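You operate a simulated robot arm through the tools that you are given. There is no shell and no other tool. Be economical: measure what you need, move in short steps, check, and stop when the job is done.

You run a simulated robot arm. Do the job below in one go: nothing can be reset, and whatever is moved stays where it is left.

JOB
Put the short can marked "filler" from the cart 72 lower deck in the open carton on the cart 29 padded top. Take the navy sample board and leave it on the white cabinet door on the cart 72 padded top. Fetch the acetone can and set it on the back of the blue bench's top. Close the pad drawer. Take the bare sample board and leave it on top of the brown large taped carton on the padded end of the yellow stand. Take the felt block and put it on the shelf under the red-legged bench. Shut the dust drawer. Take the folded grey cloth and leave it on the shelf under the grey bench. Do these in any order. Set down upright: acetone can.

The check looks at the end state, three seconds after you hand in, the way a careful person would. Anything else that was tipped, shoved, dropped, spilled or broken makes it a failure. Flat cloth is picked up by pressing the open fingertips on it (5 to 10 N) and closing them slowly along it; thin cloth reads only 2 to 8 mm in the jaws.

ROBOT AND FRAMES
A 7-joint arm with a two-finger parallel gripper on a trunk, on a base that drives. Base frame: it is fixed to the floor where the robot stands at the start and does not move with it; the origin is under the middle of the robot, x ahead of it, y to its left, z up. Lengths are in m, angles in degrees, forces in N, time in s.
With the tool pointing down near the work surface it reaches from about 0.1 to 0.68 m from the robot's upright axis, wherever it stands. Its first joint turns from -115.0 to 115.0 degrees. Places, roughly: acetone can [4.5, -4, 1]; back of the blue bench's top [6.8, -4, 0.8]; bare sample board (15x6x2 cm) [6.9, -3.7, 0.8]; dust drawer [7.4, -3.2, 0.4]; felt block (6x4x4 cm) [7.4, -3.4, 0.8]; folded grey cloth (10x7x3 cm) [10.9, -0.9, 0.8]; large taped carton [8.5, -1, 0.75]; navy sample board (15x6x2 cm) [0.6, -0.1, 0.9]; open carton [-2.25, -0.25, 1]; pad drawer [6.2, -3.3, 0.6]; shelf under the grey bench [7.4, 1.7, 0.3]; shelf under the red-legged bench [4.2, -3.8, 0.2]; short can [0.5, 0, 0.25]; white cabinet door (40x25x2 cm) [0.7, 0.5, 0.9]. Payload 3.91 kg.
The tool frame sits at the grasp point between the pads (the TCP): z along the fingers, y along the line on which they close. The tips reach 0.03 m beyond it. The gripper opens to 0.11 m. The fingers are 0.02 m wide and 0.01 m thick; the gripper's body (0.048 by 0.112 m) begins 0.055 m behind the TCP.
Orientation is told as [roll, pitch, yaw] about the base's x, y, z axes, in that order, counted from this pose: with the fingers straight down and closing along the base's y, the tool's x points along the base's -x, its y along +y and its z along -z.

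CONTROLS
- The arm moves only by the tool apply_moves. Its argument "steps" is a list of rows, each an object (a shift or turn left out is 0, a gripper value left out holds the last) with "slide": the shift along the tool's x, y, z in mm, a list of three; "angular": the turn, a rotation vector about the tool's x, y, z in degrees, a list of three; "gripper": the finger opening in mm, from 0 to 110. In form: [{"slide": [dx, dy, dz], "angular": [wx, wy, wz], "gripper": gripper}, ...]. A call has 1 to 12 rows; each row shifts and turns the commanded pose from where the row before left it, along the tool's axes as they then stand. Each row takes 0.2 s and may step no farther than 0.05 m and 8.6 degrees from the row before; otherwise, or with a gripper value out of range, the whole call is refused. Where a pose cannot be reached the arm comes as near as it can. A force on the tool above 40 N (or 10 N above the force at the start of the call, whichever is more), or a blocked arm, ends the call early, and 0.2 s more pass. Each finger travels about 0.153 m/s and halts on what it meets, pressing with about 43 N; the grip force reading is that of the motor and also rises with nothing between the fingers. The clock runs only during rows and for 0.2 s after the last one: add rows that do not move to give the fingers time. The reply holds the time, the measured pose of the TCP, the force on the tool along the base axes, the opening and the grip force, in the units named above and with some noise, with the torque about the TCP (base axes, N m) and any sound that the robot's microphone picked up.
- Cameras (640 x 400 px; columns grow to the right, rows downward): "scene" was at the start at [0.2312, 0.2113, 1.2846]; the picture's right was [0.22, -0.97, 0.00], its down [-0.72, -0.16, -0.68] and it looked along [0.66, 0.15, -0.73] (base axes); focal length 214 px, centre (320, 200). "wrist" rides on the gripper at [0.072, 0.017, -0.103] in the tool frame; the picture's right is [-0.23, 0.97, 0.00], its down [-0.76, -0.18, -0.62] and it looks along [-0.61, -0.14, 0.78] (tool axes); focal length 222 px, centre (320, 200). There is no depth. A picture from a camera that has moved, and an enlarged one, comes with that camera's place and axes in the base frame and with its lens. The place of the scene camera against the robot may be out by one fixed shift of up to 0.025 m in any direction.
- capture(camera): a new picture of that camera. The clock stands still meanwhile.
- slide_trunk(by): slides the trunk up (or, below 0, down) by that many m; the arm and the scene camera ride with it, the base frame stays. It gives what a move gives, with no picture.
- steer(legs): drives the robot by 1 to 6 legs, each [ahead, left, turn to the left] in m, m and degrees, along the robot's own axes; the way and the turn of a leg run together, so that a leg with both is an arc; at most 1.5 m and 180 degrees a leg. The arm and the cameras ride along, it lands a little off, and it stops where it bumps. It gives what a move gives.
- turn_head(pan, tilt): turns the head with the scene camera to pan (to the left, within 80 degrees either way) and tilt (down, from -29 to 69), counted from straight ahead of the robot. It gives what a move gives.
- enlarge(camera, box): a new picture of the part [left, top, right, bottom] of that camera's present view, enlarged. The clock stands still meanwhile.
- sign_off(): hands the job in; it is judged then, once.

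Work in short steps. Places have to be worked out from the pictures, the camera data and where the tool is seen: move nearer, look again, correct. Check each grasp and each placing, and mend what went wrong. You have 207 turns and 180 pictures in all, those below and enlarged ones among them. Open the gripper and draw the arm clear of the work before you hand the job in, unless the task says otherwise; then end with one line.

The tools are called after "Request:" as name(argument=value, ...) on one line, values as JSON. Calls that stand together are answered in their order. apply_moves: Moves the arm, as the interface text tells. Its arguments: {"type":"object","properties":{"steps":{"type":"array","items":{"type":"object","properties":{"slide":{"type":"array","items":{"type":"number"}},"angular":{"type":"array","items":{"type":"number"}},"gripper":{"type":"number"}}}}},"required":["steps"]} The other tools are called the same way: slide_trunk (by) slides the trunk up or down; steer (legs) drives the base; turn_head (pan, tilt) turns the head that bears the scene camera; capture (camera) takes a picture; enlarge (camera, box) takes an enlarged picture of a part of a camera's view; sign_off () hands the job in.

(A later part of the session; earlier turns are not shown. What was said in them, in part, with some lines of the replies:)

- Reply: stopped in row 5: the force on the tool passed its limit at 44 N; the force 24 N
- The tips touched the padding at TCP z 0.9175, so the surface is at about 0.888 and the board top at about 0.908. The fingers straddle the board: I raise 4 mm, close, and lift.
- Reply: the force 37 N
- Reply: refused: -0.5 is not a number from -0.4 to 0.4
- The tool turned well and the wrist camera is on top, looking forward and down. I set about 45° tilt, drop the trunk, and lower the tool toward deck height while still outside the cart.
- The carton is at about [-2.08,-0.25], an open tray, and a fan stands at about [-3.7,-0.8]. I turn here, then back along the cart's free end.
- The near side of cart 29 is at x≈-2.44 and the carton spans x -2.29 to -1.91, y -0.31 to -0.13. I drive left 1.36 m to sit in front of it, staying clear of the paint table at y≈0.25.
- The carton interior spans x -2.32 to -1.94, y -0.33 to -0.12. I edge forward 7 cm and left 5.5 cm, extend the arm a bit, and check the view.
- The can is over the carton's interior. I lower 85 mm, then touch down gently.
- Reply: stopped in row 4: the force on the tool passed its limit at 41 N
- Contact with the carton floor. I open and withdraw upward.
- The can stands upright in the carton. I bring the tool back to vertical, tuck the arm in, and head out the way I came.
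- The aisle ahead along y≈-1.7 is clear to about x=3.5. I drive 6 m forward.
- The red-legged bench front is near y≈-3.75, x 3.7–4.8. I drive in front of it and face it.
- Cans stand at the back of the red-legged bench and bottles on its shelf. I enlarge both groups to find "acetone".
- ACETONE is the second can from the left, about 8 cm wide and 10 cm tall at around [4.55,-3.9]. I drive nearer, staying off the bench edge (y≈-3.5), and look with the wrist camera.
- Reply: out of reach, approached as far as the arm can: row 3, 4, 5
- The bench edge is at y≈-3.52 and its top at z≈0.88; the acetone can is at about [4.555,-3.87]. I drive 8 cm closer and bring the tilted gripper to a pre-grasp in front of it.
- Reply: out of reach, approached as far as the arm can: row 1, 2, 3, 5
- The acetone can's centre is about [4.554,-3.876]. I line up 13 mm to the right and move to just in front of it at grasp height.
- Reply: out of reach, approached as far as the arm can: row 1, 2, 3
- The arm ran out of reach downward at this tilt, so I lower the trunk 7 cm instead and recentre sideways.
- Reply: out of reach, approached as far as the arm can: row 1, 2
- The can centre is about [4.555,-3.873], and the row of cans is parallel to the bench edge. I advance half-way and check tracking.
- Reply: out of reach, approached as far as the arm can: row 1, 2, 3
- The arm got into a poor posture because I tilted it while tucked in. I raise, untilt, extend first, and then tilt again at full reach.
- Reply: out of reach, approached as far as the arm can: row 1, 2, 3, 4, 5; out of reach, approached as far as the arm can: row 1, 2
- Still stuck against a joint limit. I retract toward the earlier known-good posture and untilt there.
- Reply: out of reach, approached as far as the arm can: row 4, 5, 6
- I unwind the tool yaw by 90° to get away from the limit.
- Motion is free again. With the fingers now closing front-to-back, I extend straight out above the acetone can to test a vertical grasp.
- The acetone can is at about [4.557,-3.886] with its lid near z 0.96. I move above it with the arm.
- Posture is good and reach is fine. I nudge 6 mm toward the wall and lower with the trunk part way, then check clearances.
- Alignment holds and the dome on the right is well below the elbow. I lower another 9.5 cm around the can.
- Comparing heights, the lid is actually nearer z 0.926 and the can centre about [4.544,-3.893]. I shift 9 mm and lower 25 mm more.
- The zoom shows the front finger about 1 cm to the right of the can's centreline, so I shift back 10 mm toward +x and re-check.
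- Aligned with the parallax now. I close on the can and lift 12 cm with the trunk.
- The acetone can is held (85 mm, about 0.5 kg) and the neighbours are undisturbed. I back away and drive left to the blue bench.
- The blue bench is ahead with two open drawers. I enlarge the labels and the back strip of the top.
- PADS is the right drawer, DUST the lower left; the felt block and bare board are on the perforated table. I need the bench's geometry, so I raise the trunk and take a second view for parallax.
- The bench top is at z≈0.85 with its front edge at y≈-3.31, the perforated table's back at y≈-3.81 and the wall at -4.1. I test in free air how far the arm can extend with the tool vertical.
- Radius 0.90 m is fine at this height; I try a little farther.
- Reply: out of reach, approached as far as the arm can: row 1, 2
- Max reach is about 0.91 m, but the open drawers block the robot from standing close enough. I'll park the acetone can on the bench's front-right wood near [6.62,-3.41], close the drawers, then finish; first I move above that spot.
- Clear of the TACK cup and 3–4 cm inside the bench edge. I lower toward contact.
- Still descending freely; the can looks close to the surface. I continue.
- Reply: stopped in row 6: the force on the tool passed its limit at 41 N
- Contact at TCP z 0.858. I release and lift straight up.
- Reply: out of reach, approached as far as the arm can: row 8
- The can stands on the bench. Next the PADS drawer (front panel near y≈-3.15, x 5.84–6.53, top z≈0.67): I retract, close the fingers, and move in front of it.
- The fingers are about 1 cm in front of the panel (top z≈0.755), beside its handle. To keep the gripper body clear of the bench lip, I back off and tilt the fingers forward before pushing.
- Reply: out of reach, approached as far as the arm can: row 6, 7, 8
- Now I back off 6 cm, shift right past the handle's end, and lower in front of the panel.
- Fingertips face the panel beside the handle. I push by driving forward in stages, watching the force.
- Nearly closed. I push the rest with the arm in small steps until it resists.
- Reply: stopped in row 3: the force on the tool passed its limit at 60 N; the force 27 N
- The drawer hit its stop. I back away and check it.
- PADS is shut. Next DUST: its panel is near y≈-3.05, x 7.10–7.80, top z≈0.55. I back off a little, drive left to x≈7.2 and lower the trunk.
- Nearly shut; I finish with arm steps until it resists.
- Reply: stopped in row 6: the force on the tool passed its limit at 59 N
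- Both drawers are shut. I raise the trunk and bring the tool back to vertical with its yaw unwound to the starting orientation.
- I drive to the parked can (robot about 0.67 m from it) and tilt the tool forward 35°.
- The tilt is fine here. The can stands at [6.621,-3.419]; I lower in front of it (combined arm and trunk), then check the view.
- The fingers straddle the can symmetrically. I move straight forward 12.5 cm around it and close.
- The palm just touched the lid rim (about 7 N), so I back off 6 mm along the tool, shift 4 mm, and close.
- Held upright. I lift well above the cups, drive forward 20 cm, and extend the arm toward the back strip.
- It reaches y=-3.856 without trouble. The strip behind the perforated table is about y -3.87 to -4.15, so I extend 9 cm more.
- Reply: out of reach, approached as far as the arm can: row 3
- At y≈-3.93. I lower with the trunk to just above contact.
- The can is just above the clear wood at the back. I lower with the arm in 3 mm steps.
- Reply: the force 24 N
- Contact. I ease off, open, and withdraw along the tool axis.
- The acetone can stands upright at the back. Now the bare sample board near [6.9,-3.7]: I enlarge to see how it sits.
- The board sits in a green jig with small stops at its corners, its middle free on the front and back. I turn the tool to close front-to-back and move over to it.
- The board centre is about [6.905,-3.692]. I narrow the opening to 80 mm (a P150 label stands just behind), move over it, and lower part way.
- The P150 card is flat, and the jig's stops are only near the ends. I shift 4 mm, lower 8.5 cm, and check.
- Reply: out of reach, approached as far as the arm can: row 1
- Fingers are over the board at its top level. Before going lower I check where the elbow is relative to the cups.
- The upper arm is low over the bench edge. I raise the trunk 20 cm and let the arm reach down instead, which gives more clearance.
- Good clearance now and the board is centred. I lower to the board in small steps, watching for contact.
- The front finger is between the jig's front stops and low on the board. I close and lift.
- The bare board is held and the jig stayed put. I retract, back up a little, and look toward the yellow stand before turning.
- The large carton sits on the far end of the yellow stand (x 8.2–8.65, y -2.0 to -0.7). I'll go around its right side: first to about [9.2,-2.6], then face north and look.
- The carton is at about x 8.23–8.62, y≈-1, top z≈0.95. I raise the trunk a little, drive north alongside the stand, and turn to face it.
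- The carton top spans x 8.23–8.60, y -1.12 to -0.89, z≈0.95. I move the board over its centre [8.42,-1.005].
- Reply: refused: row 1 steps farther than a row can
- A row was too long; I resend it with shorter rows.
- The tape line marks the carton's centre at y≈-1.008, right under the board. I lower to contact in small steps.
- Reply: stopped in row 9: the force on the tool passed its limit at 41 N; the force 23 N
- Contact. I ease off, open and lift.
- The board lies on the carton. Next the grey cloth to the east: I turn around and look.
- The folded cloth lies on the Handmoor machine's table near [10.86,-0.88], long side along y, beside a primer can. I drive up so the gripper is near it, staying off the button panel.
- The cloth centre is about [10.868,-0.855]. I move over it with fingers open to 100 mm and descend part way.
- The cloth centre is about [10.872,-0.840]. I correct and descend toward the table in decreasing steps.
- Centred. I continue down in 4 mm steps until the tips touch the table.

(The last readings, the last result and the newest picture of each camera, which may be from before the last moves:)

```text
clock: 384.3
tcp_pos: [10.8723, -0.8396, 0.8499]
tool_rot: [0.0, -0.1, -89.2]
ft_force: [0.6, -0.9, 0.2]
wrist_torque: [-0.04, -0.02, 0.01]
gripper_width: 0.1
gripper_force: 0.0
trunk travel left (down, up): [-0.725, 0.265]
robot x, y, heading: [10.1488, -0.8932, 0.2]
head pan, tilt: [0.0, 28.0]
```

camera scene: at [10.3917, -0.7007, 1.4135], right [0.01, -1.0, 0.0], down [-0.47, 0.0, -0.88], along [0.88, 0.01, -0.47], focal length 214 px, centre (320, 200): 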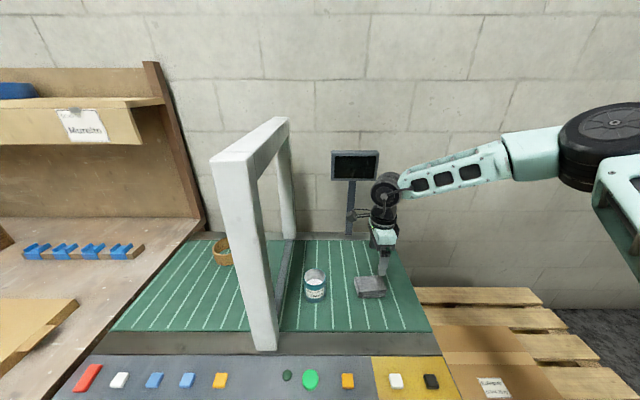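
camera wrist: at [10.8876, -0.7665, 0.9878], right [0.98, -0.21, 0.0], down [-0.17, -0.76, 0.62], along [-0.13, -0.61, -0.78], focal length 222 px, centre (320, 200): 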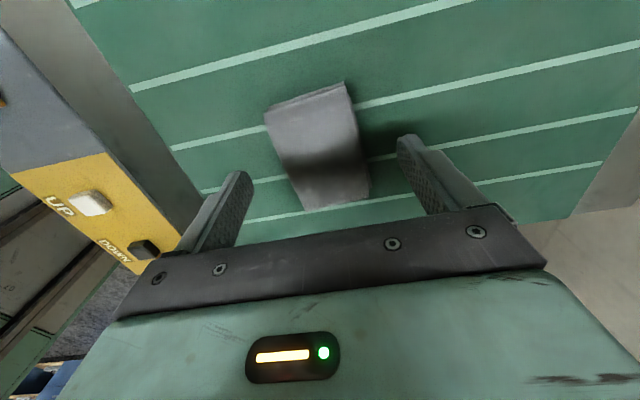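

Request:
apply_moves(steps=[{"slide": [0, 0, 3]}, {"slide": [0, 0, 3]}, {"slide": [0, 0, 3]}, {"slide": [0, 0, 3]}, {"slide": [0, 0, 3]}, {"slide": [0, 0, 3]}, {"slide": [0, 0, 3]}, {}])

Request:
enlarge(camera="scene", box=[290, 210, 450, 320])

```text
clock: 385.9
tcp_pos: [10.8731, -0.8391, 0.8324]
tool_rot: [0.4, -0.1, -89.2]
ft_force: [-4.0, -3.9, 22.9]
wrist_torque: [-0.05, 1.5, 0.29]
gripper_width: 0.1023
gripper_force: 2.3
trunk travel left (down, up): [-0.725, 0.265]
robot x, y, heading: [10.1436, -0.8975, 0.2]
head pan, tilt: [0.0, 28.0]
stopped in row 7: the force on the tool passed its limit at 45 N (the readings are from after the stop); the commanded pose is now the measured one
```

```text
3.64 times, centred on (370, 265) of scene
camera zoom: at [10.3907, -0.7011, 1.4138], right [0.01, -1.0, 0.0], down [-0.47, 0.0, -0.88], along [0.88, 0.0, -0.47], focal length 780 px, centre (138, -36)
```

zoom: 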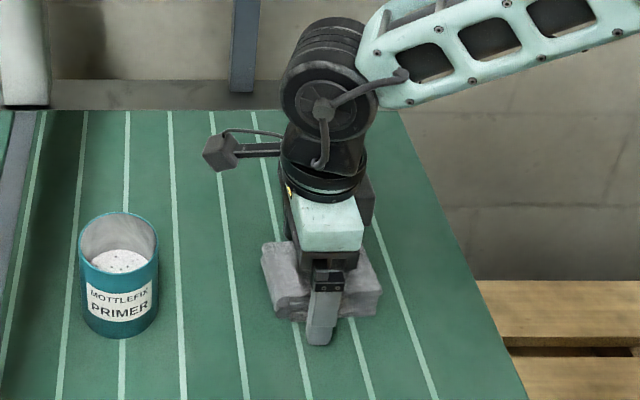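

The tips touched at TCP 0.832 (table z≈0.802), straddling the cloth. I raise 4 mm, close slowly, and lift.

Request:
apply_moves(steps=[{"slide": [0, 0, -4], "gripper": 90}, {"gripper": 80}, {"gripper": 70}, {"gripper": 60}, {"gripper": 50}, {"gripper": 40}, {"gripper": 30}, {}])

Request:
apply_moves(steps=[{"slide": [0, 0, -10]}, {"slide": [0, 0, -20]}, {"slide": [0, 0, -40]}, {"slide": [0, 0, -40]}, {"slide": [0, 0, -40]}, {}])

Request:
capture(camera="wrist")

```text
clock: 387.7
tcp_pos: [10.8746, -0.8399, 0.8344]
tool_rot: [0.2, -0.1, -89.2]
ft_force: [-0.6, -0.6, 0.4]
wrist_torque: [0.04, 0.01, 0.0]
gripper_width: 0.068
gripper_force: 43.2
trunk travel left (down, up): [-0.725, 0.265]
robot x, y, heading: [10.145, -0.8982, 0.5]
head pan, tilt: [0.0, 28.0]
```

```text
clock: 389.1
tcp_pos: [10.8732, -0.8379, 0.9842]
tool_rot: [0.2, 0.0, -89.2]
ft_force: [-0.1, 0.6, 0.2]
wrist_torque: [0.03, 0.01, -0.02]
gripper_width: 0.0676
gripper_force: 42.3
trunk travel left (down, up): [-0.725, 0.265]
robot x, y, heading: [10.1506, -0.8935, 0.1]
head pan, tilt: [0.0, 28.0]
```

```text
51 pictures are left
camera wrist: at [10.8899, -0.7655, 1.0874], right [0.98, -0.21, 0.0], down [-0.17, -0.76, 0.62], along [-0.13, -0.61, -0.78], focal length 222 px, centre (320, 200)
```

wrist: 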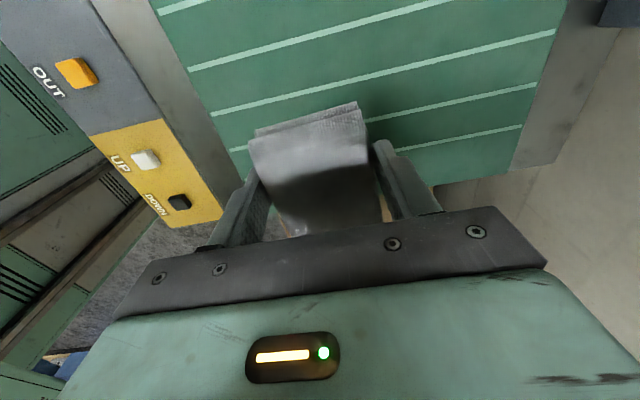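

The cloth is held (68 mm). I retract, back away, turn north, and look toward the grey bench.

Request:
apply_moves(steps=[{"slide": [0, -40, -20]}, {"slide": [0, -40, -20]}, {"slide": [0, -40, -20]}, {"slide": [0, -40, 0]}, {}])

Request:
steer(legs=[[-0.95, 0, 0], [0, 0, 90]])

Request:
turn_head(pan=35, tilt=25)

Request:
capture(camera="scene")

```text
clock: 390.3
tcp_pos: [10.7139, -0.843, 1.0454]
tool_rot: [0.2, 0.0, -89.3]
ft_force: [0.2, 0.0, -0.3]
wrist_torque: [-0.01, 0.0, -0.01]
gripper_width: 0.0677
gripper_force: 42.8
trunk travel left (down, up): [-0.725, 0.265]
robot x, y, heading: [10.1469, -0.8969, 0.2]
head pan, tilt: [0.0, 28.0]
```

```text
clock: 399.1
tcp_pos: [9.1458, -0.3306, 1.0448]
tool_rot: [0.1, -0.2, 0.8]
ft_force: [0.0, -0.2, -1.6]
wrist_torque: [-0.03, 0.01, 0.0]
gripper_width: 0.0674
gripper_force: 43.3
trunk travel left (down, up): [-0.725, 0.265]
robot x, y, heading: [9.1998, -0.8945, 90.2]
head pan, tilt: [0.0, 28.0]
```

```text
clock: 400.1
tcp_pos: [9.1457, -0.33, 1.0451]
tool_rot: [0.2, 0.0, 0.7]
ft_force: [0.6, 0.4, -1.5]
wrist_torque: [0.01, -0.01, 0.0]
gripper_width: 0.0673
gripper_force: 43.2
trunk travel left (down, up): [-0.725, 0.265]
robot x, y, heading: [9.1997, -0.8998, 90.1]
head pan, tilt: [35.0, 25.0]
```

```text
50 pictures are left
camera scene: at [8.9525, -0.691, 1.4182], right [0.82, 0.58, 0.0], down [0.24, -0.35, -0.91], along [-0.52, 0.74, -0.42], focal length 214 px, centre (320, 200)
```

scene: 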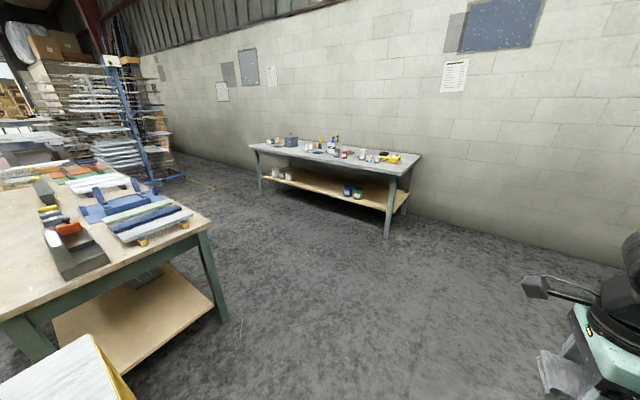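

The grey bench (x 6.2–8.4, front legs y≈1.46) has a free stretch on its shelf near x≈7.3. I drive in front of it.

Request:
steer(legs=[[1.45, 0, 0], [0, 1.2, 0], [0, 0.65, 0]])

Request:
turn_head(pan=0, tilt=35)

Request:
slide_trunk(by=-0.35)

Request:
capture(camera="scene")

```text
clock: 416.2
tcp_pos: [7.2435, 1.0399, 1.0451]
tool_rot: [0.2, -0.1, 3.2]
ft_force: [-0.6, 0.7, -0.7]
wrist_torque: [-0.04, -0.01, -0.01]
gripper_width: 0.0672
gripper_force: 43.0
trunk travel left (down, up): [-0.725, 0.265]
robot x, y, heading: [7.3223, 0.4801, 92.7]
head pan, tilt: [35.0, 25.0]
```

```text
clock: 417.2
tcp_pos: [7.244, 1.041, 1.0454]
tool_rot: [0.1, 0.0, 3.2]
ft_force: [-0.7, -0.4, -0.1]
wrist_torque: [0.01, -0.02, -0.02]
gripper_width: 0.0671
gripper_force: 43.5
trunk travel left (down, up): [-0.725, 0.265]
robot x, y, heading: [7.3246, 0.4798, 92.8]
head pan, tilt: [0.0, 35.0]
```

```text
clock: 420.6
tcp_pos: [7.2446, 1.0397, 0.6952]
tool_rot: [0.1, 0.0, 3.2]
ft_force: [-0.5, -0.1, -0.2]
wrist_torque: [-0.01, -0.01, -0.02]
gripper_width: 0.0668
gripper_force: 42.9
trunk travel left (down, up): [-0.375, 0.615]
robot x, y, heading: [7.3233, 0.4819, 92.9]
head pan, tilt: [0.0, 35.0]
```

```text
49 pictures are left
camera scene: at [7.1181, 0.6863, 1.0525], right [1.0, 0.05, 0.0], down [0.03, -0.57, -0.82], along [-0.04, 0.82, -0.57], focal length 214 px, centre (320, 200)
```

scene: 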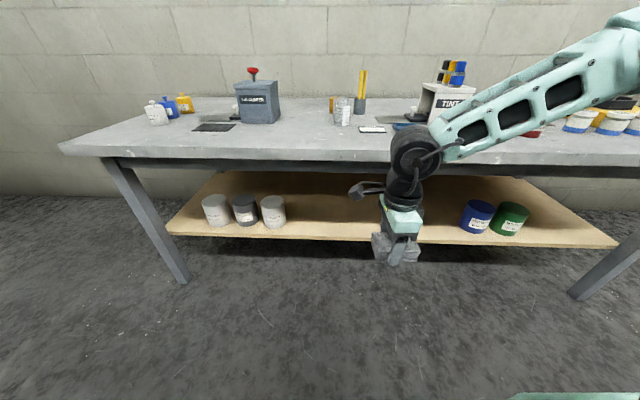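

The shelf front is at y≈1.44, z≈0.3, with the bench top overhanging to about y 1.28 at z≈0.8. The straightened arm at low trunk will fit beneath it: I back up a bit, extend, then lower the trunk.

Request:
steer(legs=[[-0.22, 0, -2.9]])

Request:
apply_moves(steps=[{"slide": [0, 45, 0]}, {"slide": [0, 45, 0]}, {"slide": [0, 45, 0]}, {"slide": [0, 45, 0]}, {"slide": [0, 45, 0]}, {"slide": [0, 45, 0]}, {"slide": [0, 40, 0]}, {}])

Request:
slide_trunk(by=-0.33)

Request:
capture(camera="scene")

```text
clock: 422.3
tcp_pos: [7.2751, 0.8177, 0.6945]
tool_rot: [0.2, 0.0, 0.5]
ft_force: [0.6, -0.9, -1.3]
wrist_torque: [-0.03, 0.02, 0.01]
gripper_width: 0.0672
gripper_force: 42.5
trunk travel left (down, up): [-0.375, 0.615]
robot x, y, heading: [7.3291, 0.2517, 89.8]
head pan, tilt: [0.0, 35.0]
```

```text
clock: 424.1
tcp_pos: [7.2747, 1.1285, 0.6941]
tool_rot: [0.2, -0.1, 0.6]
ft_force: [0.4, 1.1, -0.4]
wrist_torque: [0.04, 0.03, -0.05]
gripper_width: 0.0673
gripper_force: 42.9
trunk travel left (down, up): [-0.375, 0.615]
robot x, y, heading: [7.3296, 0.2521, 90.1]
head pan, tilt: [0.0, 35.0]
```

```text
clock: 427.4
tcp_pos: [7.2743, 1.1293, 0.3632]
tool_rot: [0.2, 0.1, 0.5]
ft_force: [0.6, 0.9, -0.1]
wrist_torque: [0.05, 0.04, -0.01]
gripper_width: 0.0673
gripper_force: 42.6
trunk travel left (down, up): [-0.045, 0.945]
robot x, y, heading: [7.3238, 0.2535, 89.9]
head pan, tilt: [0.0, 35.0]
```

```text
48 pictures are left
camera scene: at [7.1339, 0.4715, 0.7225], right [1.0, 0.0, 0.0], down [0.0, -0.57, -0.82], along [0.0, 0.82, -0.57], focal length 214 px, centre (320, 200)
```

scene: 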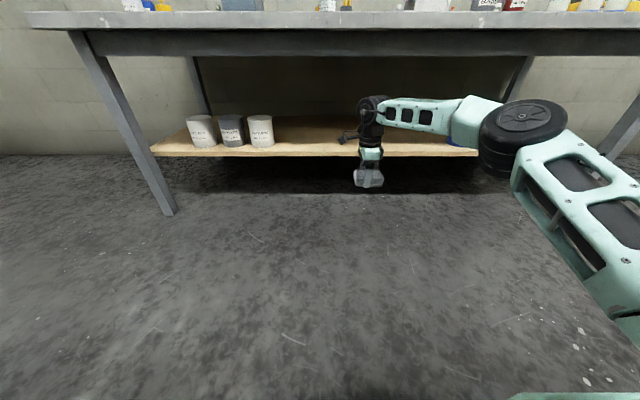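

The shelf is at z≈0.346 with front edge y≈1.415, and the bench apron's underside is about z 0.71. I lower the trunk fully and raise the tool with the arm, keeping the elbow low.

Request:
slide_trunk(by=-0.04)

Request:
apply_moves(steps=[{"slide": [0, 5, -35]}, {"slide": [0, 5, -35]}, {"slide": [0, 5, -25]}, {}])

Request:
steer(legs=[[0.2, 0, 0]])

Request:
turn_head(pan=-10, tilt=15)

Request:
capture(camera="scene")

```text
clock: 428.2
tcp_pos: [7.2754, 1.1289, 0.3247]
tool_rot: [0.1, 0.0, 0.5]
ft_force: [-0.9, -0.5, -0.7]
wrist_torque: [0.0, 0.03, -0.02]
gripper_width: 0.0672
gripper_force: 42.7
trunk travel left (down, up): [-0.005, 0.985]
robot x, y, heading: [7.3317, 0.2537, 90.0]
head pan, tilt: [0.0, 35.0]
```

```text
clock: 429.2
tcp_pos: [7.2731, 1.1413, 0.4205]
tool_rot: [0.2, -0.1, 0.4]
ft_force: [0.6, 0.4, -0.5]
wrist_torque: [-0.01, 0.03, -0.02]
gripper_width: 0.0674
gripper_force: 43.0
trunk travel left (down, up): [-0.005, 0.985]
robot x, y, heading: [7.3276, 0.2505, 90.2]
head pan, tilt: [0.0, 35.0]
```

```text
clock: 430.8
tcp_pos: [7.2726, 1.3456, 0.4185]
tool_rot: [0.2, 0.0, 0.6]
ft_force: [0.1, 0.5, 0.6]
wrist_torque: [0.0, -0.01, 0.03]
gripper_width: 0.0671
gripper_force: 43.0
trunk travel left (down, up): [-0.005, 0.985]
robot x, y, heading: [7.3273, 0.4556, 90.3]
head pan, tilt: [0.0, 35.0]
```

```text
clock: 431.7
tcp_pos: [7.2714, 1.3445, 0.4183]
tool_rot: [0.2, 0.0, 0.7]
ft_force: [0.1, -0.3, -1.1]
wrist_torque: [0.0, -0.01, 0.0]
gripper_width: 0.0675
gripper_force: 42.8
trunk travel left (down, up): [-0.005, 0.985]
robot x, y, heading: [7.325, 0.4544, 90.2]
head pan, tilt: [-10.0, 15.0]
```

```text
47 pictures are left
camera scene: at [7.1495, 0.6785, 0.7144], right [0.99, -0.17, 0.0], down [-0.04, -0.26, -0.97], along [0.17, 0.95, -0.26], focal length 214 px, centre (320, 200)
```

scene: 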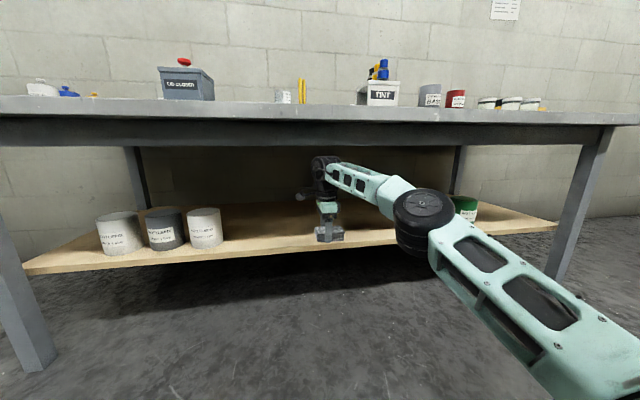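

The elbow (top z≈0.63) and wrist clear the apron. I lower 18 mm and drive 19 cm further in.

Request:
apply_moves(steps=[{"slide": [0, 0, 9]}, {"slide": [0, 0, 9]}, {}])

Request:
steer(legs=[[0.2, 0, 0]])

Request:
capture(camera="scene")

Request:
capture(camera="wrist")

```text
clock: 432.5
tcp_pos: [7.272, 1.3454, 0.4]
tool_rot: [0.2, 0.1, 0.6]
ft_force: [-0.4, 0.3, -1.0]
wrist_torque: [0.01, 0.03, 0.0]
gripper_width: 0.0674
gripper_force: 42.5
trunk travel left (down, up): [-0.005, 0.985]
robot x, y, heading: [7.3255, 0.4551, 89.9]
head pan, tilt: [-10.0, 15.0]
```

```text
clock: 434.1
tcp_pos: [7.2686, 1.5464, 0.4019]
tool_rot: [0.1, 0.0, 0.7]
ft_force: [-0.1, 0.3, -0.7]
wrist_torque: [-0.02, 0.01, -0.04]
gripper_width: 0.0672
gripper_force: 42.9
trunk travel left (down, up): [-0.005, 0.985]
robot x, y, heading: [7.3262, 0.6516, 90.1]
head pan, tilt: [-10.0, 15.0]
```

```text
46 pictures are left
camera scene: at [7.1483, 0.8778, 0.7145], right [0.99, -0.17, 0.0], down [-0.04, -0.26, -0.97], along [0.16, 0.95, -0.26], focal length 214 px, centre (320, 200)
```

scene: 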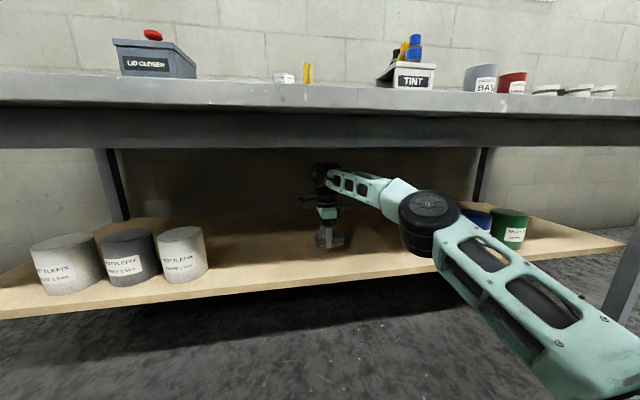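

```text
45 pictures are left
camera wrist: at [7.1962, 1.5607, 0.5044], right [0.21, 0.98, 0.0], down [0.76, -0.17, 0.62], along [0.61, -0.13, -0.78], focal length 222 px, centre (320, 200)
```

wrist: 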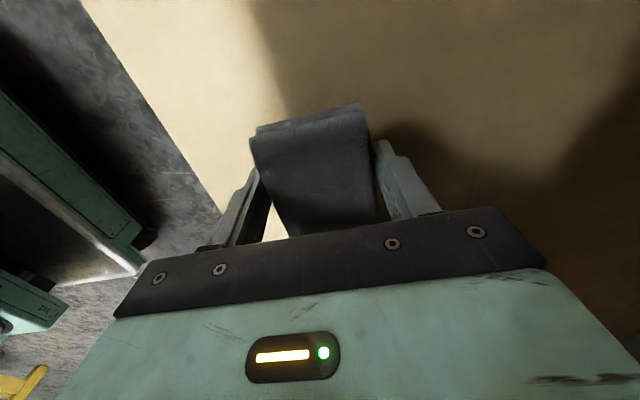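

The cloth is over the shelf, about 6–7 cm behind its front edge. I lower gently to contact.

Request:
apply_moves(steps=[{"slide": [0, 0, 6]}, {"slide": [0, 0, 5]}, {"slide": [0, 0, 4]}, {"slide": [0, 0, 3]}, {"slide": [0, 0, 3]}, {"slide": [0, 0, 3]}, {"slide": [0, 0, 3]}, {"slide": [0, 0, 3]}, {"slide": [0, 0, 3]}, {}])

```text
clock: 436.3
tcp_pos: [7.2687, 1.5456, 0.3685]
tool_rot: [0.2, 0.1, 0.7]
ft_force: [-0.4, -1.4, -0.6]
wrist_torque: [-0.02, 0.04, -0.03]
gripper_width: 0.067
gripper_force: 43.1
trunk travel left (down, up): [-0.005, 0.985]
robot x, y, heading: [7.3273, 0.652, 90.3]
head pan, tilt: [-10.0, 15.0]
```

Request:
apply_moves(steps=[{"slide": [0, 0, 3]}, {"slide": [0, 0, 3]}, {"slide": [0, 0, 3]}, {"slide": [0, 0, 3]}, {"slide": [0, 0, 3]}, {"slide": [0, 0, 3]}, {"slide": [0, 0, 3]}, {"slide": [0, 0, 3]}, {"slide": [0, 0, 3]}, {"slide": [0, 0, 3]}, {}])

```text
clock: 437.8
tcp_pos: [7.2685, 1.5462, 0.3561]
tool_rot: [0.7, 0.2, 0.7]
ft_force: [0.1, -4.2, 15.7]
wrist_torque: [-0.64, -0.34, -0.03]
gripper_width: 0.0674
gripper_force: 43.0
trunk travel left (down, up): [-0.005, 0.985]
robot x, y, heading: [7.3258, 0.6585, 90.1]
head pan, tilt: [-10.0, 15.0]
stopped in row 7: the force on the tool passed its limit at 44 N (the readings are from after the stop); the commanded pose is now the measured one
```

Contact at 0.356. I open, raise 48 mm, and back straight out.

Request:
apply_moves(steps=[{"slide": [0, 0, -1]}, {"gripper": 80}, {"gripper": 95}, {}, {"slide": [0, 0, -15]}, {"slide": [0, 0, -20]}, {"slide": [0, 0, -12]}, {}])

Request:
steer(legs=[[-0.45, 0, 0]])

Request:
capture(camera="scene")

```text
clock: 439.6
tcp_pos: [7.2692, 1.5456, 0.4008]
tool_rot: [0.5, 0.1, 0.8]
ft_force: [-0.1, 0.3, 0.0]
wrist_torque: [-0.01, -0.03, 0.03]
gripper_width: 0.095
gripper_force: 0.1
trunk travel left (down, up): [-0.005, 0.985]
robot x, y, heading: [7.3239, 0.6578, 90.2]
head pan, tilt: [-10.0, 15.0]
```

```text
clock: 442.4
tcp_pos: [7.2764, 1.0941, 0.4026]
tool_rot: [0.5, 0.1, 0.1]
ft_force: [0.2, -0.5, -1.0]
wrist_torque: [0.01, -0.03, 0.0]
gripper_width: 0.0949
gripper_force: 0.1
trunk travel left (down, up): [-0.005, 0.985]
robot x, y, heading: [7.3269, 0.2064, 89.7]
head pan, tilt: [-10.0, 15.0]
```

```text
44 pictures are left
camera scene: at [7.1504, 0.4276, 0.7145], right [0.98, -0.18, 0.0], down [-0.05, -0.25, -0.97], along [0.17, 0.95, -0.26], focal length 214 px, centre (320, 200)
```

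scene: 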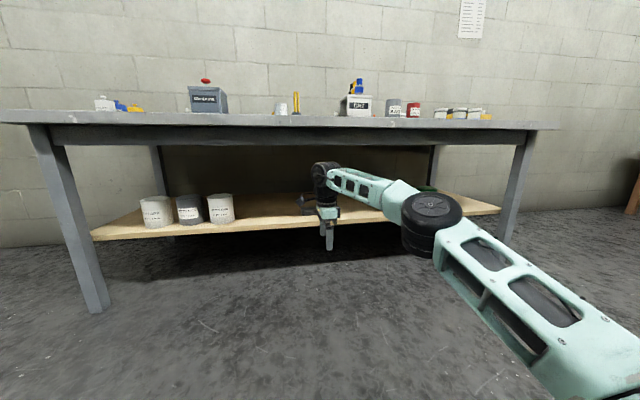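

Request:
enlarge(camera="scene", box=[260, 170, 370, 260])

```text
4.44 times, centred on (315, 215) of scene
camera zoom: at [7.1504, 0.4276, 0.7145], right [0.98, -0.18, 0.0], down [-0.05, -0.25, -0.97], along [0.17, 0.95, -0.26], focal length 953 px, centre (342, 133)
```

zoom: 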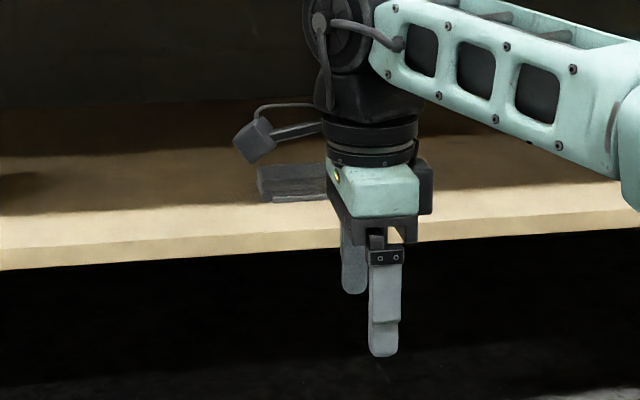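

The cloth lies folded on the shelf. Last is the felt block: I retract, raise the trunk, and drive back around the yellow stand to the blue bench.

Request:
apply_moves(steps=[{"slide": [0, -45, 0]}, {"slide": [0, -45, 0]}, {"slide": [0, -45, 0]}, {"slide": [0, -45, 0]}, {"slide": [0, -45, 0]}, {"slide": [0, -45, 0]}, {"slide": [0, -45, 0]}, {}])

Request:
slide_trunk(by=0.4)

Request:
slide_trunk(by=0.3)

Request:
steer(legs=[[0, -1.5, 0], [0, -0.35, 0], [0, 0, 180], [1.5, 0, 0]])

```text
clock: 444.1
tcp_pos: [7.2767, 0.7797, 0.3981]
tool_rot: [0.5, 0.2, 0.2]
ft_force: [0.2, 0.5, -0.5]
wrist_torque: [0.0, 0.0, 0.01]
gripper_width: 0.0946
gripper_force: 0.0
trunk travel left (down, up): [-0.005, 0.985]
robot x, y, heading: [7.3232, 0.2054, 89.9]
head pan, tilt: [-10.0, 15.0]
```

```text
clock: 448.0
tcp_pos: [7.2767, 0.7803, 0.7973]
tool_rot: [0.6, 0.1, 0.2]
ft_force: [-0.2, 0.1, -0.4]
wrist_torque: [-0.04, 0.0, 0.02]
gripper_width: 0.0948
gripper_force: 0.0
trunk travel left (down, up): [-0.405, 0.585]
robot x, y, heading: [7.3244, 0.2056, 90.0]
head pan, tilt: [-10.0, 15.0]
```

```text
clock: 451.0
tcp_pos: [7.2769, 0.7807, 1.0986]
tool_rot: [0.6, 0.1, 0.1]
ft_force: [0.0, -0.5, -0.5]
wrist_torque: [0.01, 0.01, -0.02]
gripper_width: 0.095
gripper_force: 0.0
trunk travel left (down, up): [-0.705, 0.285]
robot x, y, heading: [7.3223, 0.2009, 90.2]
head pan, tilt: [-10.0, 15.0]
```

```text
clock: 474.5
tcp_pos: [9.0611, -1.8698, 1.0986]
tool_rot: [0.5, 0.2, 175.8]
ft_force: [-1.1, 0.1, 0.9]
wrist_torque: [-0.01, -0.01, 0.0]
gripper_width: 0.0952
gripper_force: 0.1
trunk travel left (down, up): [-0.705, 0.285]
robot x, y, heading: [9.0525, -1.291, -94.5]
head pan, tilt: [-10.0, 15.0]
```

I'm drifting a bit toward the stand; I correct heading and move out before continuing.

Request:
steer(legs=[[0, 0.13, 4.5], [1.41, 0, 0], [0, -1.1, 0], [0, -0.75, 0]])

Request:
turn_head(pan=0, tilt=40)

Request:
capture(camera="scene")

Request:
capture(camera="wrist")

```text
clock: 491.4
tcp_pos: [7.3887, -3.3153, 1.0988]
tool_rot: [0.7, 0.1, -178.2]
ft_force: [0.6, 0.5, 0.2]
wrist_torque: [-0.02, 0.01, 0.0]
gripper_width: 0.0949
gripper_force: 0.1
trunk travel left (down, up): [-0.705, 0.285]
robot x, y, heading: [7.322, -2.7361, -88.7]
head pan, tilt: [-10.0, 15.0]
```

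```text
clock: 492.3
tcp_pos: [7.3896, -3.3154, 1.0984]
tool_rot: [0.6, 0.1, -178.4]
ft_force: [0.0, 0.5, 0.2]
wrist_torque: [0.0, -0.02, 0.0]
gripper_width: 0.0951
gripper_force: 0.1
trunk travel left (down, up): [-0.705, 0.285]
robot x, y, heading: [7.3221, -2.7401, -88.6]
head pan, tilt: [0.0, 40.0]
```

```text
42 pictures are left
camera scene: at [7.5464, -2.9735, 1.375], right [-1.0, -0.02, 0.0], down [-0.01, 0.64, -0.77], along [0.02, -0.77, -0.64], focal length 214 px, centre (320, 200)
```

scene: 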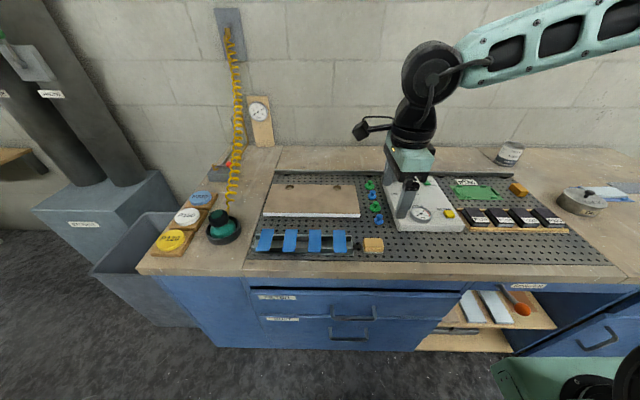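

```text
41 pictures are left
camera wrist: at [7.4622, -3.3289, 1.2018], right [-0.2, -0.98, 0.01], down [-0.77, 0.16, 0.62], along [-0.61, 0.12, -0.78], focal length 222 px, centre (320, 200)
```

wrist: 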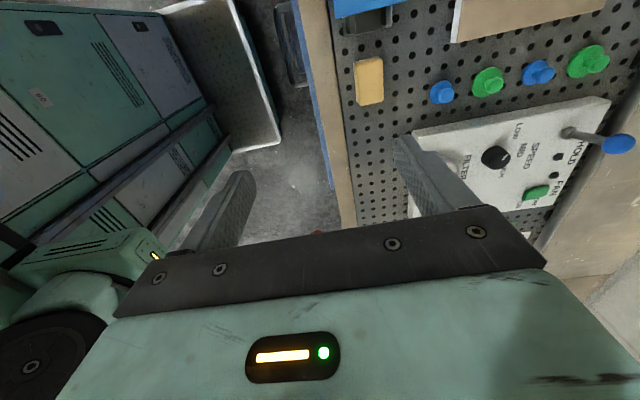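

The felt block is at about [7.385,-3.388], long side along x. I move over it with a 75 mm opening and descend with the arm.

Request:
apply_moves(steps=[{"slide": [-2, 37, 0], "gripper": 75, "angular": [0, 0, 0]}, {"slide": [-2, 36, 0]}, {"slide": [0, 0, 40]}, {"slide": [0, 0, 40]}, {"slide": [0, 0, 40]}, {"slide": [0, 0, 40]}, {}])

Request:
capture(camera="wrist")

```text
clock: 493.9
tcp_pos: [7.3883, -3.3902, 0.9388]
tool_rot: [0.7, 0.0, -178.3]
ft_force: [0.0, -0.9, 0.8]
wrist_torque: [0.01, 0.0, 0.03]
gripper_width: 0.0751
gripper_force: 0.1
trunk travel left (down, up): [-0.705, 0.285]
robot x, y, heading: [7.3225, -2.7413, -88.7]
head pan, tilt: [0.0, 40.0]
```

```text
40 pictures are left
camera wrist: at [7.4615, -3.4038, 1.0427], right [-0.2, -0.98, 0.01], down [-0.77, 0.16, 0.62], along [-0.61, 0.12, -0.78], focal length 222 px, centre (320, 200)
```

wrist: 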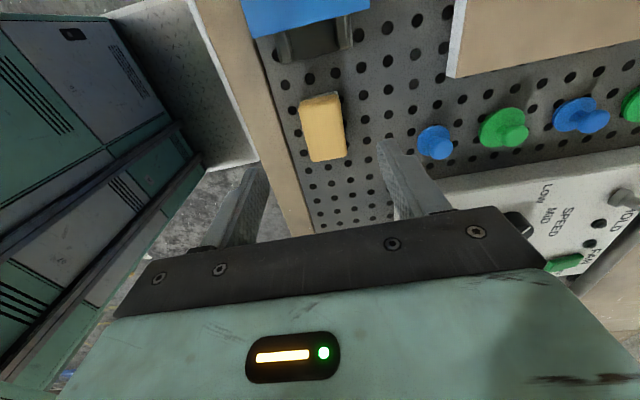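

Well centred. I lower to the block in stages.

Request:
apply_moves(steps=[{"slide": [-1, 1, 35]}, {"slide": [0, 0, 25]}, {"slide": [0, 0, 15]}, {"slide": [0, 0, 10]}, {"slide": [0, 0, 5]}, {"slide": [0, 0, 4]}, {}])

Request:
apply_moves(steps=[{"gripper": 60}, {"gripper": 45}, {"gripper": 30}, {"gripper": 25}, {}])

Request:
apply_moves(steps=[{"slide": [0, 0, -10]}, {"slide": [0, 0, -30]}, {"slide": [0, 0, -40]}, {"slide": [0, 0, -40]}, {"slide": [0, 0, -40]}, {}])

Request:
capture(camera="wrist")

```text
clock: 495.5
tcp_pos: [7.3876, -3.3913, 0.8451]
tool_rot: [0.6, 0.1, -178.3]
ft_force: [-0.4, 0.1, -0.6]
wrist_torque: [-0.01, 0.02, -0.02]
gripper_width: 0.0749
gripper_force: 0.1
trunk travel left (down, up): [-0.705, 0.285]
robot x, y, heading: [7.323, -2.7411, -88.7]
head pan, tilt: [0.0, 40.0]
```

```text
clock: 496.7
tcp_pos: [7.3876, -3.392, 0.8449]
tool_rot: [0.6, 0.1, -178.3]
ft_force: [0.0, -0.3, 0.0]
wrist_torque: [-0.04, -0.04, -0.04]
gripper_width: 0.0386
gripper_force: 43.2
trunk travel left (down, up): [-0.705, 0.285]
robot x, y, heading: [7.3217, -2.7386, -88.5]
head pan, tilt: [0.0, 40.0]
```

```text
clock: 498.1
tcp_pos: [7.3876, -3.3915, 1.0057]
tool_rot: [0.4, 0.0, -178.3]
ft_force: [-0.6, 0.4, -1.0]
wrist_torque: [0.0, 0.02, 0.0]
gripper_width: 0.0388
gripper_force: 43.2
trunk travel left (down, up): [-0.705, 0.285]
robot x, y, heading: [7.3256, -2.7355, -88.8]
head pan, tilt: [0.0, 40.0]
```

```text
39 pictures are left
camera wrist: at [7.4602, -3.4055, 1.1091], right [-0.2, -0.98, 0.01], down [-0.77, 0.16, 0.62], along [-0.61, 0.12, -0.78], focal length 222 px, centre (320, 200)
```

wrist: 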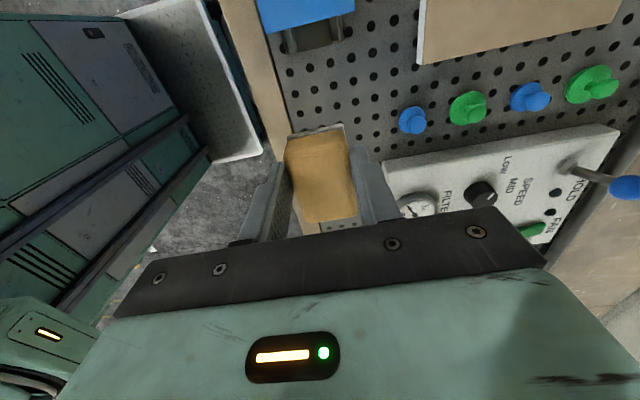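

The felt block is held (39 mm). I back off and drive west to the red-legged bench.

Request:
steer(legs=[[-0.28, 0, -1.3], [0, -1.5, 0], [0, -1.4, 0]])

Request:
slide_trunk(by=-0.3)

Request:
turn_head(pan=0, tilt=30)

Request:
capture(camera="scene")

```text
clock: 513.5
tcp_pos: [4.4592, -3.0634, 1.0053]
tool_rot: [0.6, 0.1, 177.4]
ft_force: [0.0, 0.0, -0.3]
wrist_torque: [-0.04, -0.02, 0.02]
gripper_width: 0.0386
gripper_force: 43.1
trunk travel left (down, up): [-0.705, 0.285]
robot x, y, heading: [4.4446, -2.4108, -93.1]
head pan, tilt: [0.0, 40.0]
```

```text
clock: 516.5
tcp_pos: [4.4576, -3.0643, 0.7054]
tool_rot: [0.6, 0.1, 177.5]
ft_force: [0.1, 1.1, -0.7]
wrist_torque: [-0.01, 0.01, -0.03]
gripper_width: 0.0392
gripper_force: 43.2
trunk travel left (down, up): [-0.405, 0.585]
robot x, y, heading: [4.4422, -2.4087, -92.9]
head pan, tilt: [0.0, 40.0]
```

```text
clock: 517.2
tcp_pos: [4.4589, -3.0637, 0.7051]
tool_rot: [0.5, 0.1, 177.5]
ft_force: [1.0, 0.3, -0.5]
wrist_torque: [0.0, 0.01, 0.01]
gripper_width: 0.0388
gripper_force: 42.2
trunk travel left (down, up): [-0.405, 0.585]
robot x, y, heading: [4.4443, -2.4112, -92.8]
head pan, tilt: [0.0, 30.0]
```

```text
38 pictures are left
camera scene: at [4.649, -2.6643, 1.0902], right [-1.0, 0.05, 0.0], down [0.03, 0.5, -0.87], along [-0.04, -0.86, -0.5], focal length 214 px, centre (320, 200)
```

scene: 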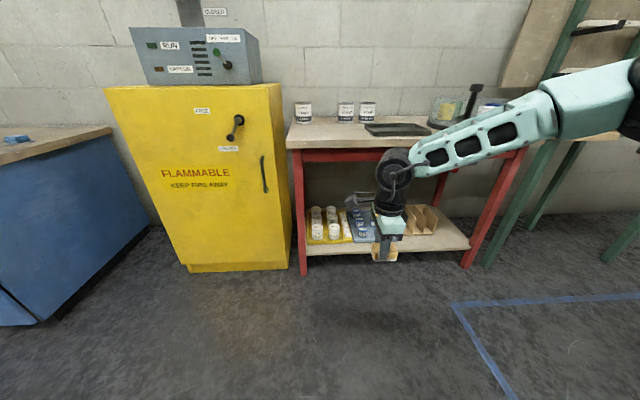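

Request:
enlarge(camera="scene", box=[290, 170, 490, 280])

```text
3.20 times, centred on (390, 225) of scene
camera zoom: at [4.649, -2.6643, 1.0902], right [-1.0, 0.05, 0.0], down [0.03, 0.5, -0.87], along [-0.04, -0.86, -0.5], focal length 686 px, centre (96, 120)
```

zoom: 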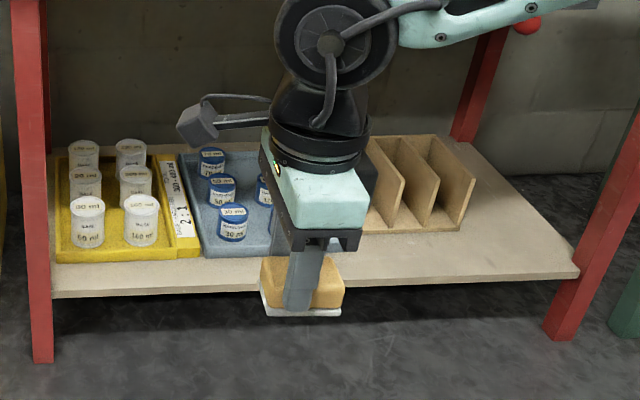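

The shelf has free space in front of the rack at about [3.93,-3.635]. I align with it, extend the arm, lower the trunk, and then drive in.

Request:
steer(legs=[[0, -0.56, 2.9]])

Request:
apply_moves(steps=[{"slide": [0, 44, 0]}, {"slide": [0, 44, 0]}, {"slide": [0, 44, 0]}, {"slide": [0, 44, 0]}, {"slide": [0, 44, 0]}, {}])

Request:
slide_trunk(by=-0.39)

Request:
capture(camera="scene")

```text
clock: 520.5
tcp_pos: [3.9303, -3.0496, 0.7056]
tool_rot: [0.6, 0.1, -179.3]
ft_force: [0.7, -0.2, -0.1]
wrist_torque: [0.03, -0.03, 0.0]
gripper_width: 0.0384
gripper_force: 43.1
trunk travel left (down, up): [-0.405, 0.585]
robot x, y, heading: [3.8796, -2.4023, -89.9]
head pan, tilt: [0.0, 30.0]
```

```text
clock: 521.9
tcp_pos: [3.9328, -3.2705, 0.7087]
tool_rot: [0.5, 0.0, -179.2]
ft_force: [-0.4, -0.5, -0.7]
wrist_torque: [-0.03, 0.01, 0.0]
gripper_width: 0.0389
gripper_force: 43.2
trunk travel left (down, up): [-0.405, 0.585]
robot x, y, heading: [3.8778, -2.3995, -89.7]
head pan, tilt: [0.0, 30.0]
```

```text
clock: 525.6
tcp_pos: [3.9332, -3.2706, 0.3188]
tool_rot: [0.5, 0.1, -179.4]
ft_force: [-0.1, 0.0, -0.2]
wrist_torque: [-0.01, 0.01, 0.02]
gripper_width: 0.0389
gripper_force: 42.5
trunk travel left (down, up): [-0.015, 0.975]
robot x, y, heading: [3.8789, -2.3948, -89.8]
head pan, tilt: [0.0, 30.0]
```

```text
36 pictures are left
camera scene: at [4.0966, -2.6403, 0.7003], right [-1.0, -0.01, 0.0], down [0.0, 0.5, -0.87], along [0.01, -0.87, -0.5], focal length 214 px, centre (320, 200)
```

scene: 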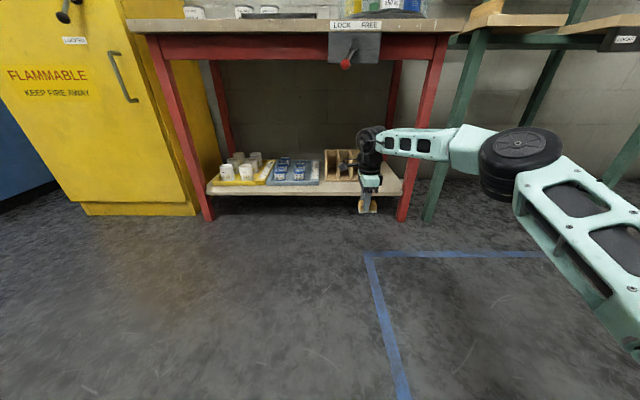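

The shelf is at z≈0.2 and the arm clears the leg and the lock lever above. I drive in 36 cm.

Request:
steer(legs=[[0.36, 0, 0]])

Request:
capture(camera="wrist")

Request:
capture(camera="scene")

```text
clock: 528.0
tcp_pos: [3.9456, -3.6342, 0.3182]
tool_rot: [0.6, 0.1, -178.7]
ft_force: [0.7, -0.1, -0.2]
wrist_torque: [0.02, -0.03, 0.0]
gripper_width: 0.0388
gripper_force: 43.3
trunk travel left (down, up): [-0.015, 0.975]
robot x, y, heading: [3.8782, -2.7611, -88.8]
head pan, tilt: [0.0, 30.0]
```

```text
35 pictures are left
camera wrist: at [4.018, -3.6485, 0.4221], right [-0.21, -0.98, 0.01], down [-0.77, 0.17, 0.62], along [-0.61, 0.12, -0.78], focal length 222 px, centre (320, 200)
```

wrist: 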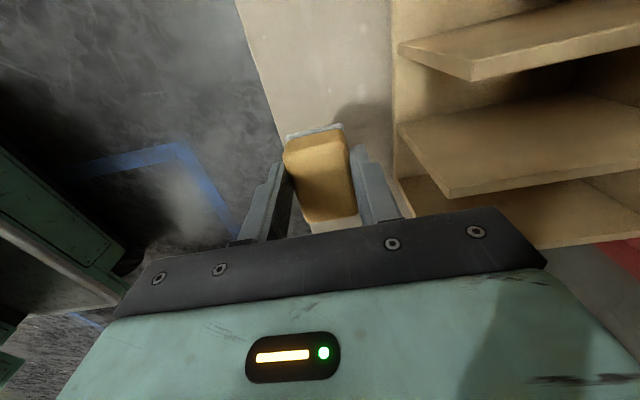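

```text
34 pictures are left
camera scene: at [4.1027, -3.0018, 0.7003], right [-1.0, -0.02, 0.0], down [-0.01, 0.5, -0.87], along [0.01, -0.87, -0.5], focal length 214 px, centre (320, 200)
```

scene: 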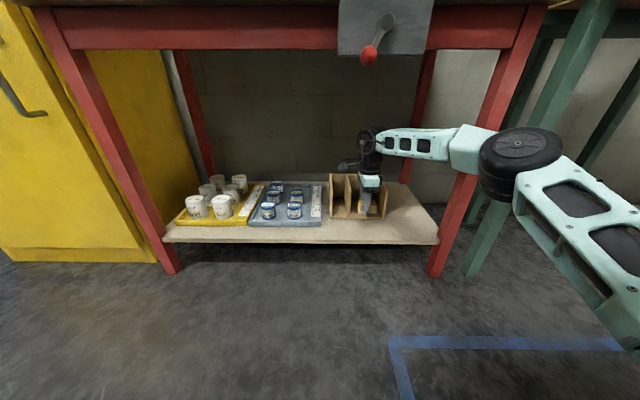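

The shelf edge is at y≈-3.594 and the rack front at y≈-3.70, so the block sits in between. I enlarge the view to check the rack's height before lowering.

Request:
enlarge(camera="scene", box=[310, 130, 450, 240])

```text
3.64 times, centred on (380, 185) of scene
camera zoom: at [4.1027, -3.0018, 0.7003], right [-1.0, -0.02, 0.0], down [-0.01, 0.5, -0.87], along [0.01, -0.87, -0.5], focal length 780 px, centre (102, 254)
```

zoom: 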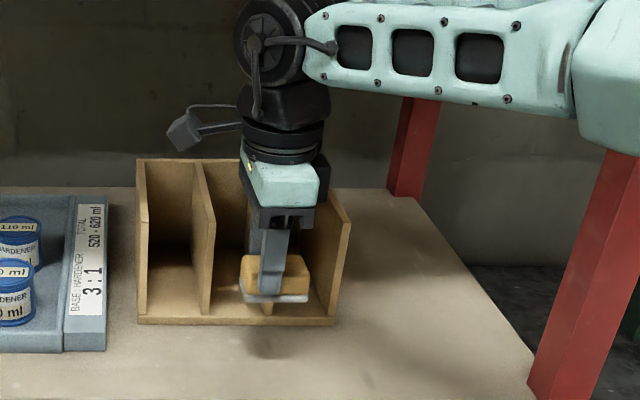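

The rack is about 12 cm tall, so the wide side of the gripper body would pass within 1 cm of it. I turn the tool 90° (narrow side toward the rack) before lowering.

Request:
apply_moves(steps=[{"angular": [0, 0, -8.2]}, {"angular": [0, 0, -8.2]}, {"angular": [0, 0, -8.2]}, {"angular": [0, 0, -8.2]}, {"angular": [0, 0, -8.2]}, {"angular": [0, 0, -8.2]}, {"angular": [0, 0, -8.2]}, {"angular": [0, 0, -8.2]}, {"angular": [0, 0, -8.2]}, {"angular": [0, 0, -8.2]}, {"angular": [0, 0, -8.2]}, {"slide": [-11, 0, 10]}])

Request:
capture(camera="wrist")

```text
clock: 530.5
tcp_pos: [3.9452, -3.6452, 0.3076]
tool_rot: [0.1, -0.5, -88.5]
ft_force: [-0.8, 0.0, -0.2]
wrist_torque: [0.04, -0.05, 0.03]
gripper_width: 0.0388
gripper_force: 43.7
trunk travel left (down, up): [-0.015, 0.975]
robot x, y, heading: [3.8866, -2.7609, -89.2]
head pan, tilt: [0.0, 30.0]
```

```text
32 pictures are left
camera wrist: at [3.9601, -3.5712, 0.4107], right [0.98, -0.2, 0.0], down [-0.16, -0.76, 0.63], along [-0.12, -0.62, -0.78], focal length 222 px, centre (320, 200)
```

wrist: 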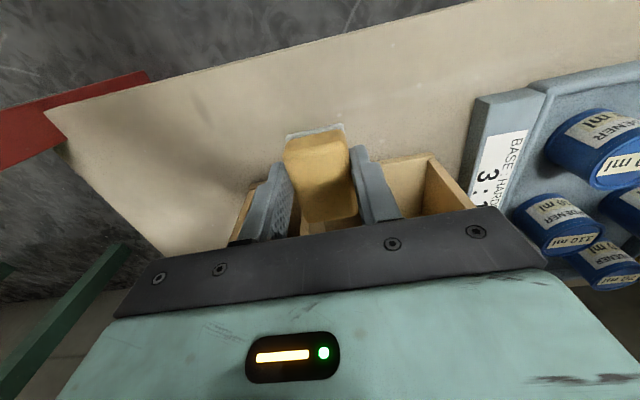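

The shelf edge is at y≈-3.585 and the rack front at y≈-3.695, with the block between them. I lower gently to contact.

Request:
apply_moves(steps=[{"slide": [0, 0, 15]}, {"slide": [0, 0, 15]}, {"slide": [0, 0, 10]}, {"slide": [0, 0, 6]}, {"slide": [0, 0, 4]}, {"slide": [0, 0, 4]}, {"slide": [0, 0, 3]}, {"slide": [0, 0, 3]}, {"slide": [0, 0, 3]}, {}])

```text
clock: 532.8
tcp_pos: [3.9447, -3.6455, 0.2467]
tool_rot: [0.1, -0.6, -88.5]
ft_force: [0.3, -0.6, -0.8]
wrist_torque: [0.01, 0.0, -0.02]
gripper_width: 0.0389
gripper_force: 43.0
trunk travel left (down, up): [-0.015, 0.975]
robot x, y, heading: [3.8827, -2.7566, -89.5]
head pan, tilt: [0.0, 30.0]
```

Request:
apply_moves(steps=[{"slide": [0, 0, 3]}, {"slide": [0, 0, 3]}, {"slide": [0, 0, 3]}, {"slide": [0, 0, 3]}, {"slide": [0, 0, 3]}, {"slide": [0, 0, 3]}, {"slide": [0, 0, 3]}, {"slide": [0, 0, 3]}, {"slide": [0, 0, 3]}, {}])

```text
clock: 535.0
tcp_pos: [3.9459, -3.6474, 0.2234]
tool_rot: [0.2, -0.9, -88.5]
ft_force: [-2.9, 5.9, 15.0]
wrist_torque: [0.34, 0.14, -0.01]
gripper_width: 0.039
gripper_force: 42.2
trunk travel left (down, up): [-0.015, 0.975]
robot x, y, heading: [3.8836, -2.7621, -89.0]
head pan, tilt: [0.0, 30.0]
stopped in row 10: the force on the tool passed its limit at 40 N (the readings are from after the stop); the commanded pose is now the measured one
```

Contact. I release, lift 9 cm and back straight out.

Request:
apply_moves(steps=[{"slide": [0, 0, -1]}, {"gripper": 55}, {"gripper": 70}, {}, {"slide": [0, 0, -20]}, {"slide": [0, 0, -35]}, {"slide": [0, 0, -35]}, {}])

Request:
steer(legs=[[-0.45, 0, 0]])

Request:
enlarge(camera="scene", box=[180, 110, 460, 260])

```text
clock: 536.9
tcp_pos: [3.9443, -3.647, 0.3136]
tool_rot: [0.2, -0.7, -88.5]
ft_force: [0.1, -0.3, 0.8]
wrist_torque: [0.0, 0.01, 0.01]
gripper_width: 0.0699
gripper_force: 0.0
trunk travel left (down, up): [-0.015, 0.975]
robot x, y, heading: [3.8833, -2.7599, -89.2]
head pan, tilt: [0.0, 30.0]
```

```text
clock: 539.5
tcp_pos: [3.9347, -3.2109, 0.3132]
tool_rot: [0.2, -0.9, -88.9]
ft_force: [-0.5, 0.1, 0.6]
wrist_torque: [0.01, -0.04, 0.0]
gripper_width: 0.0702
gripper_force: 0.0
trunk travel left (down, up): [-0.015, 0.975]
robot x, y, heading: [3.8767, -2.3259, -89.4]
head pan, tilt: [0.0, 30.0]
```

```text
2.29 times, centred on (320, 185) of scene
camera zoom: at [4.0958, -2.566, 0.7003], right [-1.0, -0.01, 0.0], down [-0.01, 0.5, -0.87], along [0.01, -0.87, -0.5], focal length 490 px, centre (320, 234)
```

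zoom: 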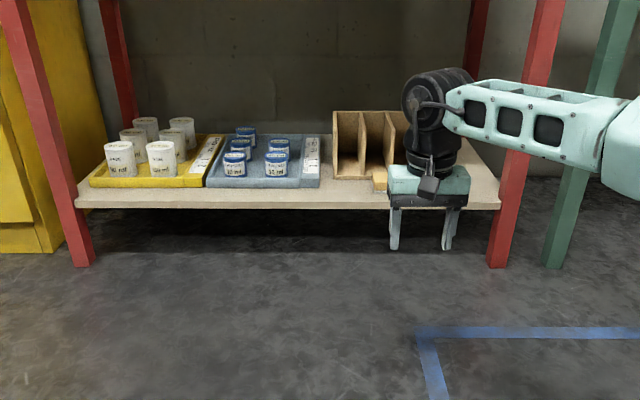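

The block is partly visible on the shelf. I raise and tuck the arm and confirm.

Request:
apply_moves(steps=[{"slide": [45, 0, 0]}, {"slide": [45, 0, 0]}, {"slide": [45, 0, 0]}, {"slide": [45, 0, 0]}, {"slide": [45, 0, 0]}, {"slide": [45, 0, 0], "gripper": 100}, {}])

Request:
slide_trunk(by=0.4)

Request:
enlarge(camera="scene", box=[260, 180, 440, 300])

```text
clock: 541.1
tcp_pos: [3.9294, -2.9396, 0.3083]
tool_rot: [0.2, -0.8, -88.9]
ft_force: [0.5, 0.0, 0.3]
wrist_torque: [0.0, 0.01, 0.04]
gripper_width: 0.1
gripper_force: 0.0
trunk travel left (down, up): [-0.015, 0.975]
robot x, y, heading: [3.8805, -2.3238, -89.3]
head pan, tilt: [0.0, 30.0]
```

```text
clock: 544.9
tcp_pos: [3.9296, -2.9399, 0.7088]
tool_rot: [0.2, -0.8, -88.9]
ft_force: [1.0, 0.3, 0.6]
wrist_torque: [0.03, 0.01, -0.01]
gripper_width: 0.0999
gripper_force: 0.0
trunk travel left (down, up): [-0.415, 0.575]
robot x, y, heading: [3.879, -2.3225, -89.1]
head pan, tilt: [0.0, 30.0]
```

```text
3.33 times, centred on (350, 240) of scene
camera zoom: at [4.0958, -2.566, 1.1003], right [-1.0, -0.01, 0.0], down [-0.01, 0.5, -0.87], along [0.01, -0.87, -0.5], focal length 715 px, centre (220, 67)
```

zoom: 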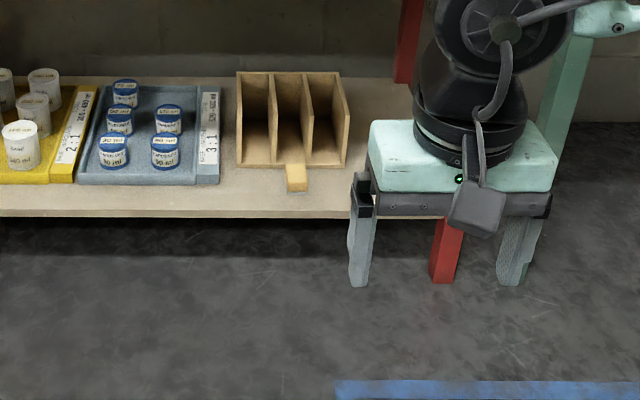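

The felt block rests on the shelf in front of the rack, the arm is clear and the gripper open. All eight items are done, so I hand in.

Request:
sign_off()

```text
The job is handed in.
```

I finished all eight tasks and handed the job in. The acetone can was set down upright at the back of the blue bench, and the felt block sits close against the rack on the red-legged bench's shelf. I saw no other item tipped, dropped or shoved along the way.
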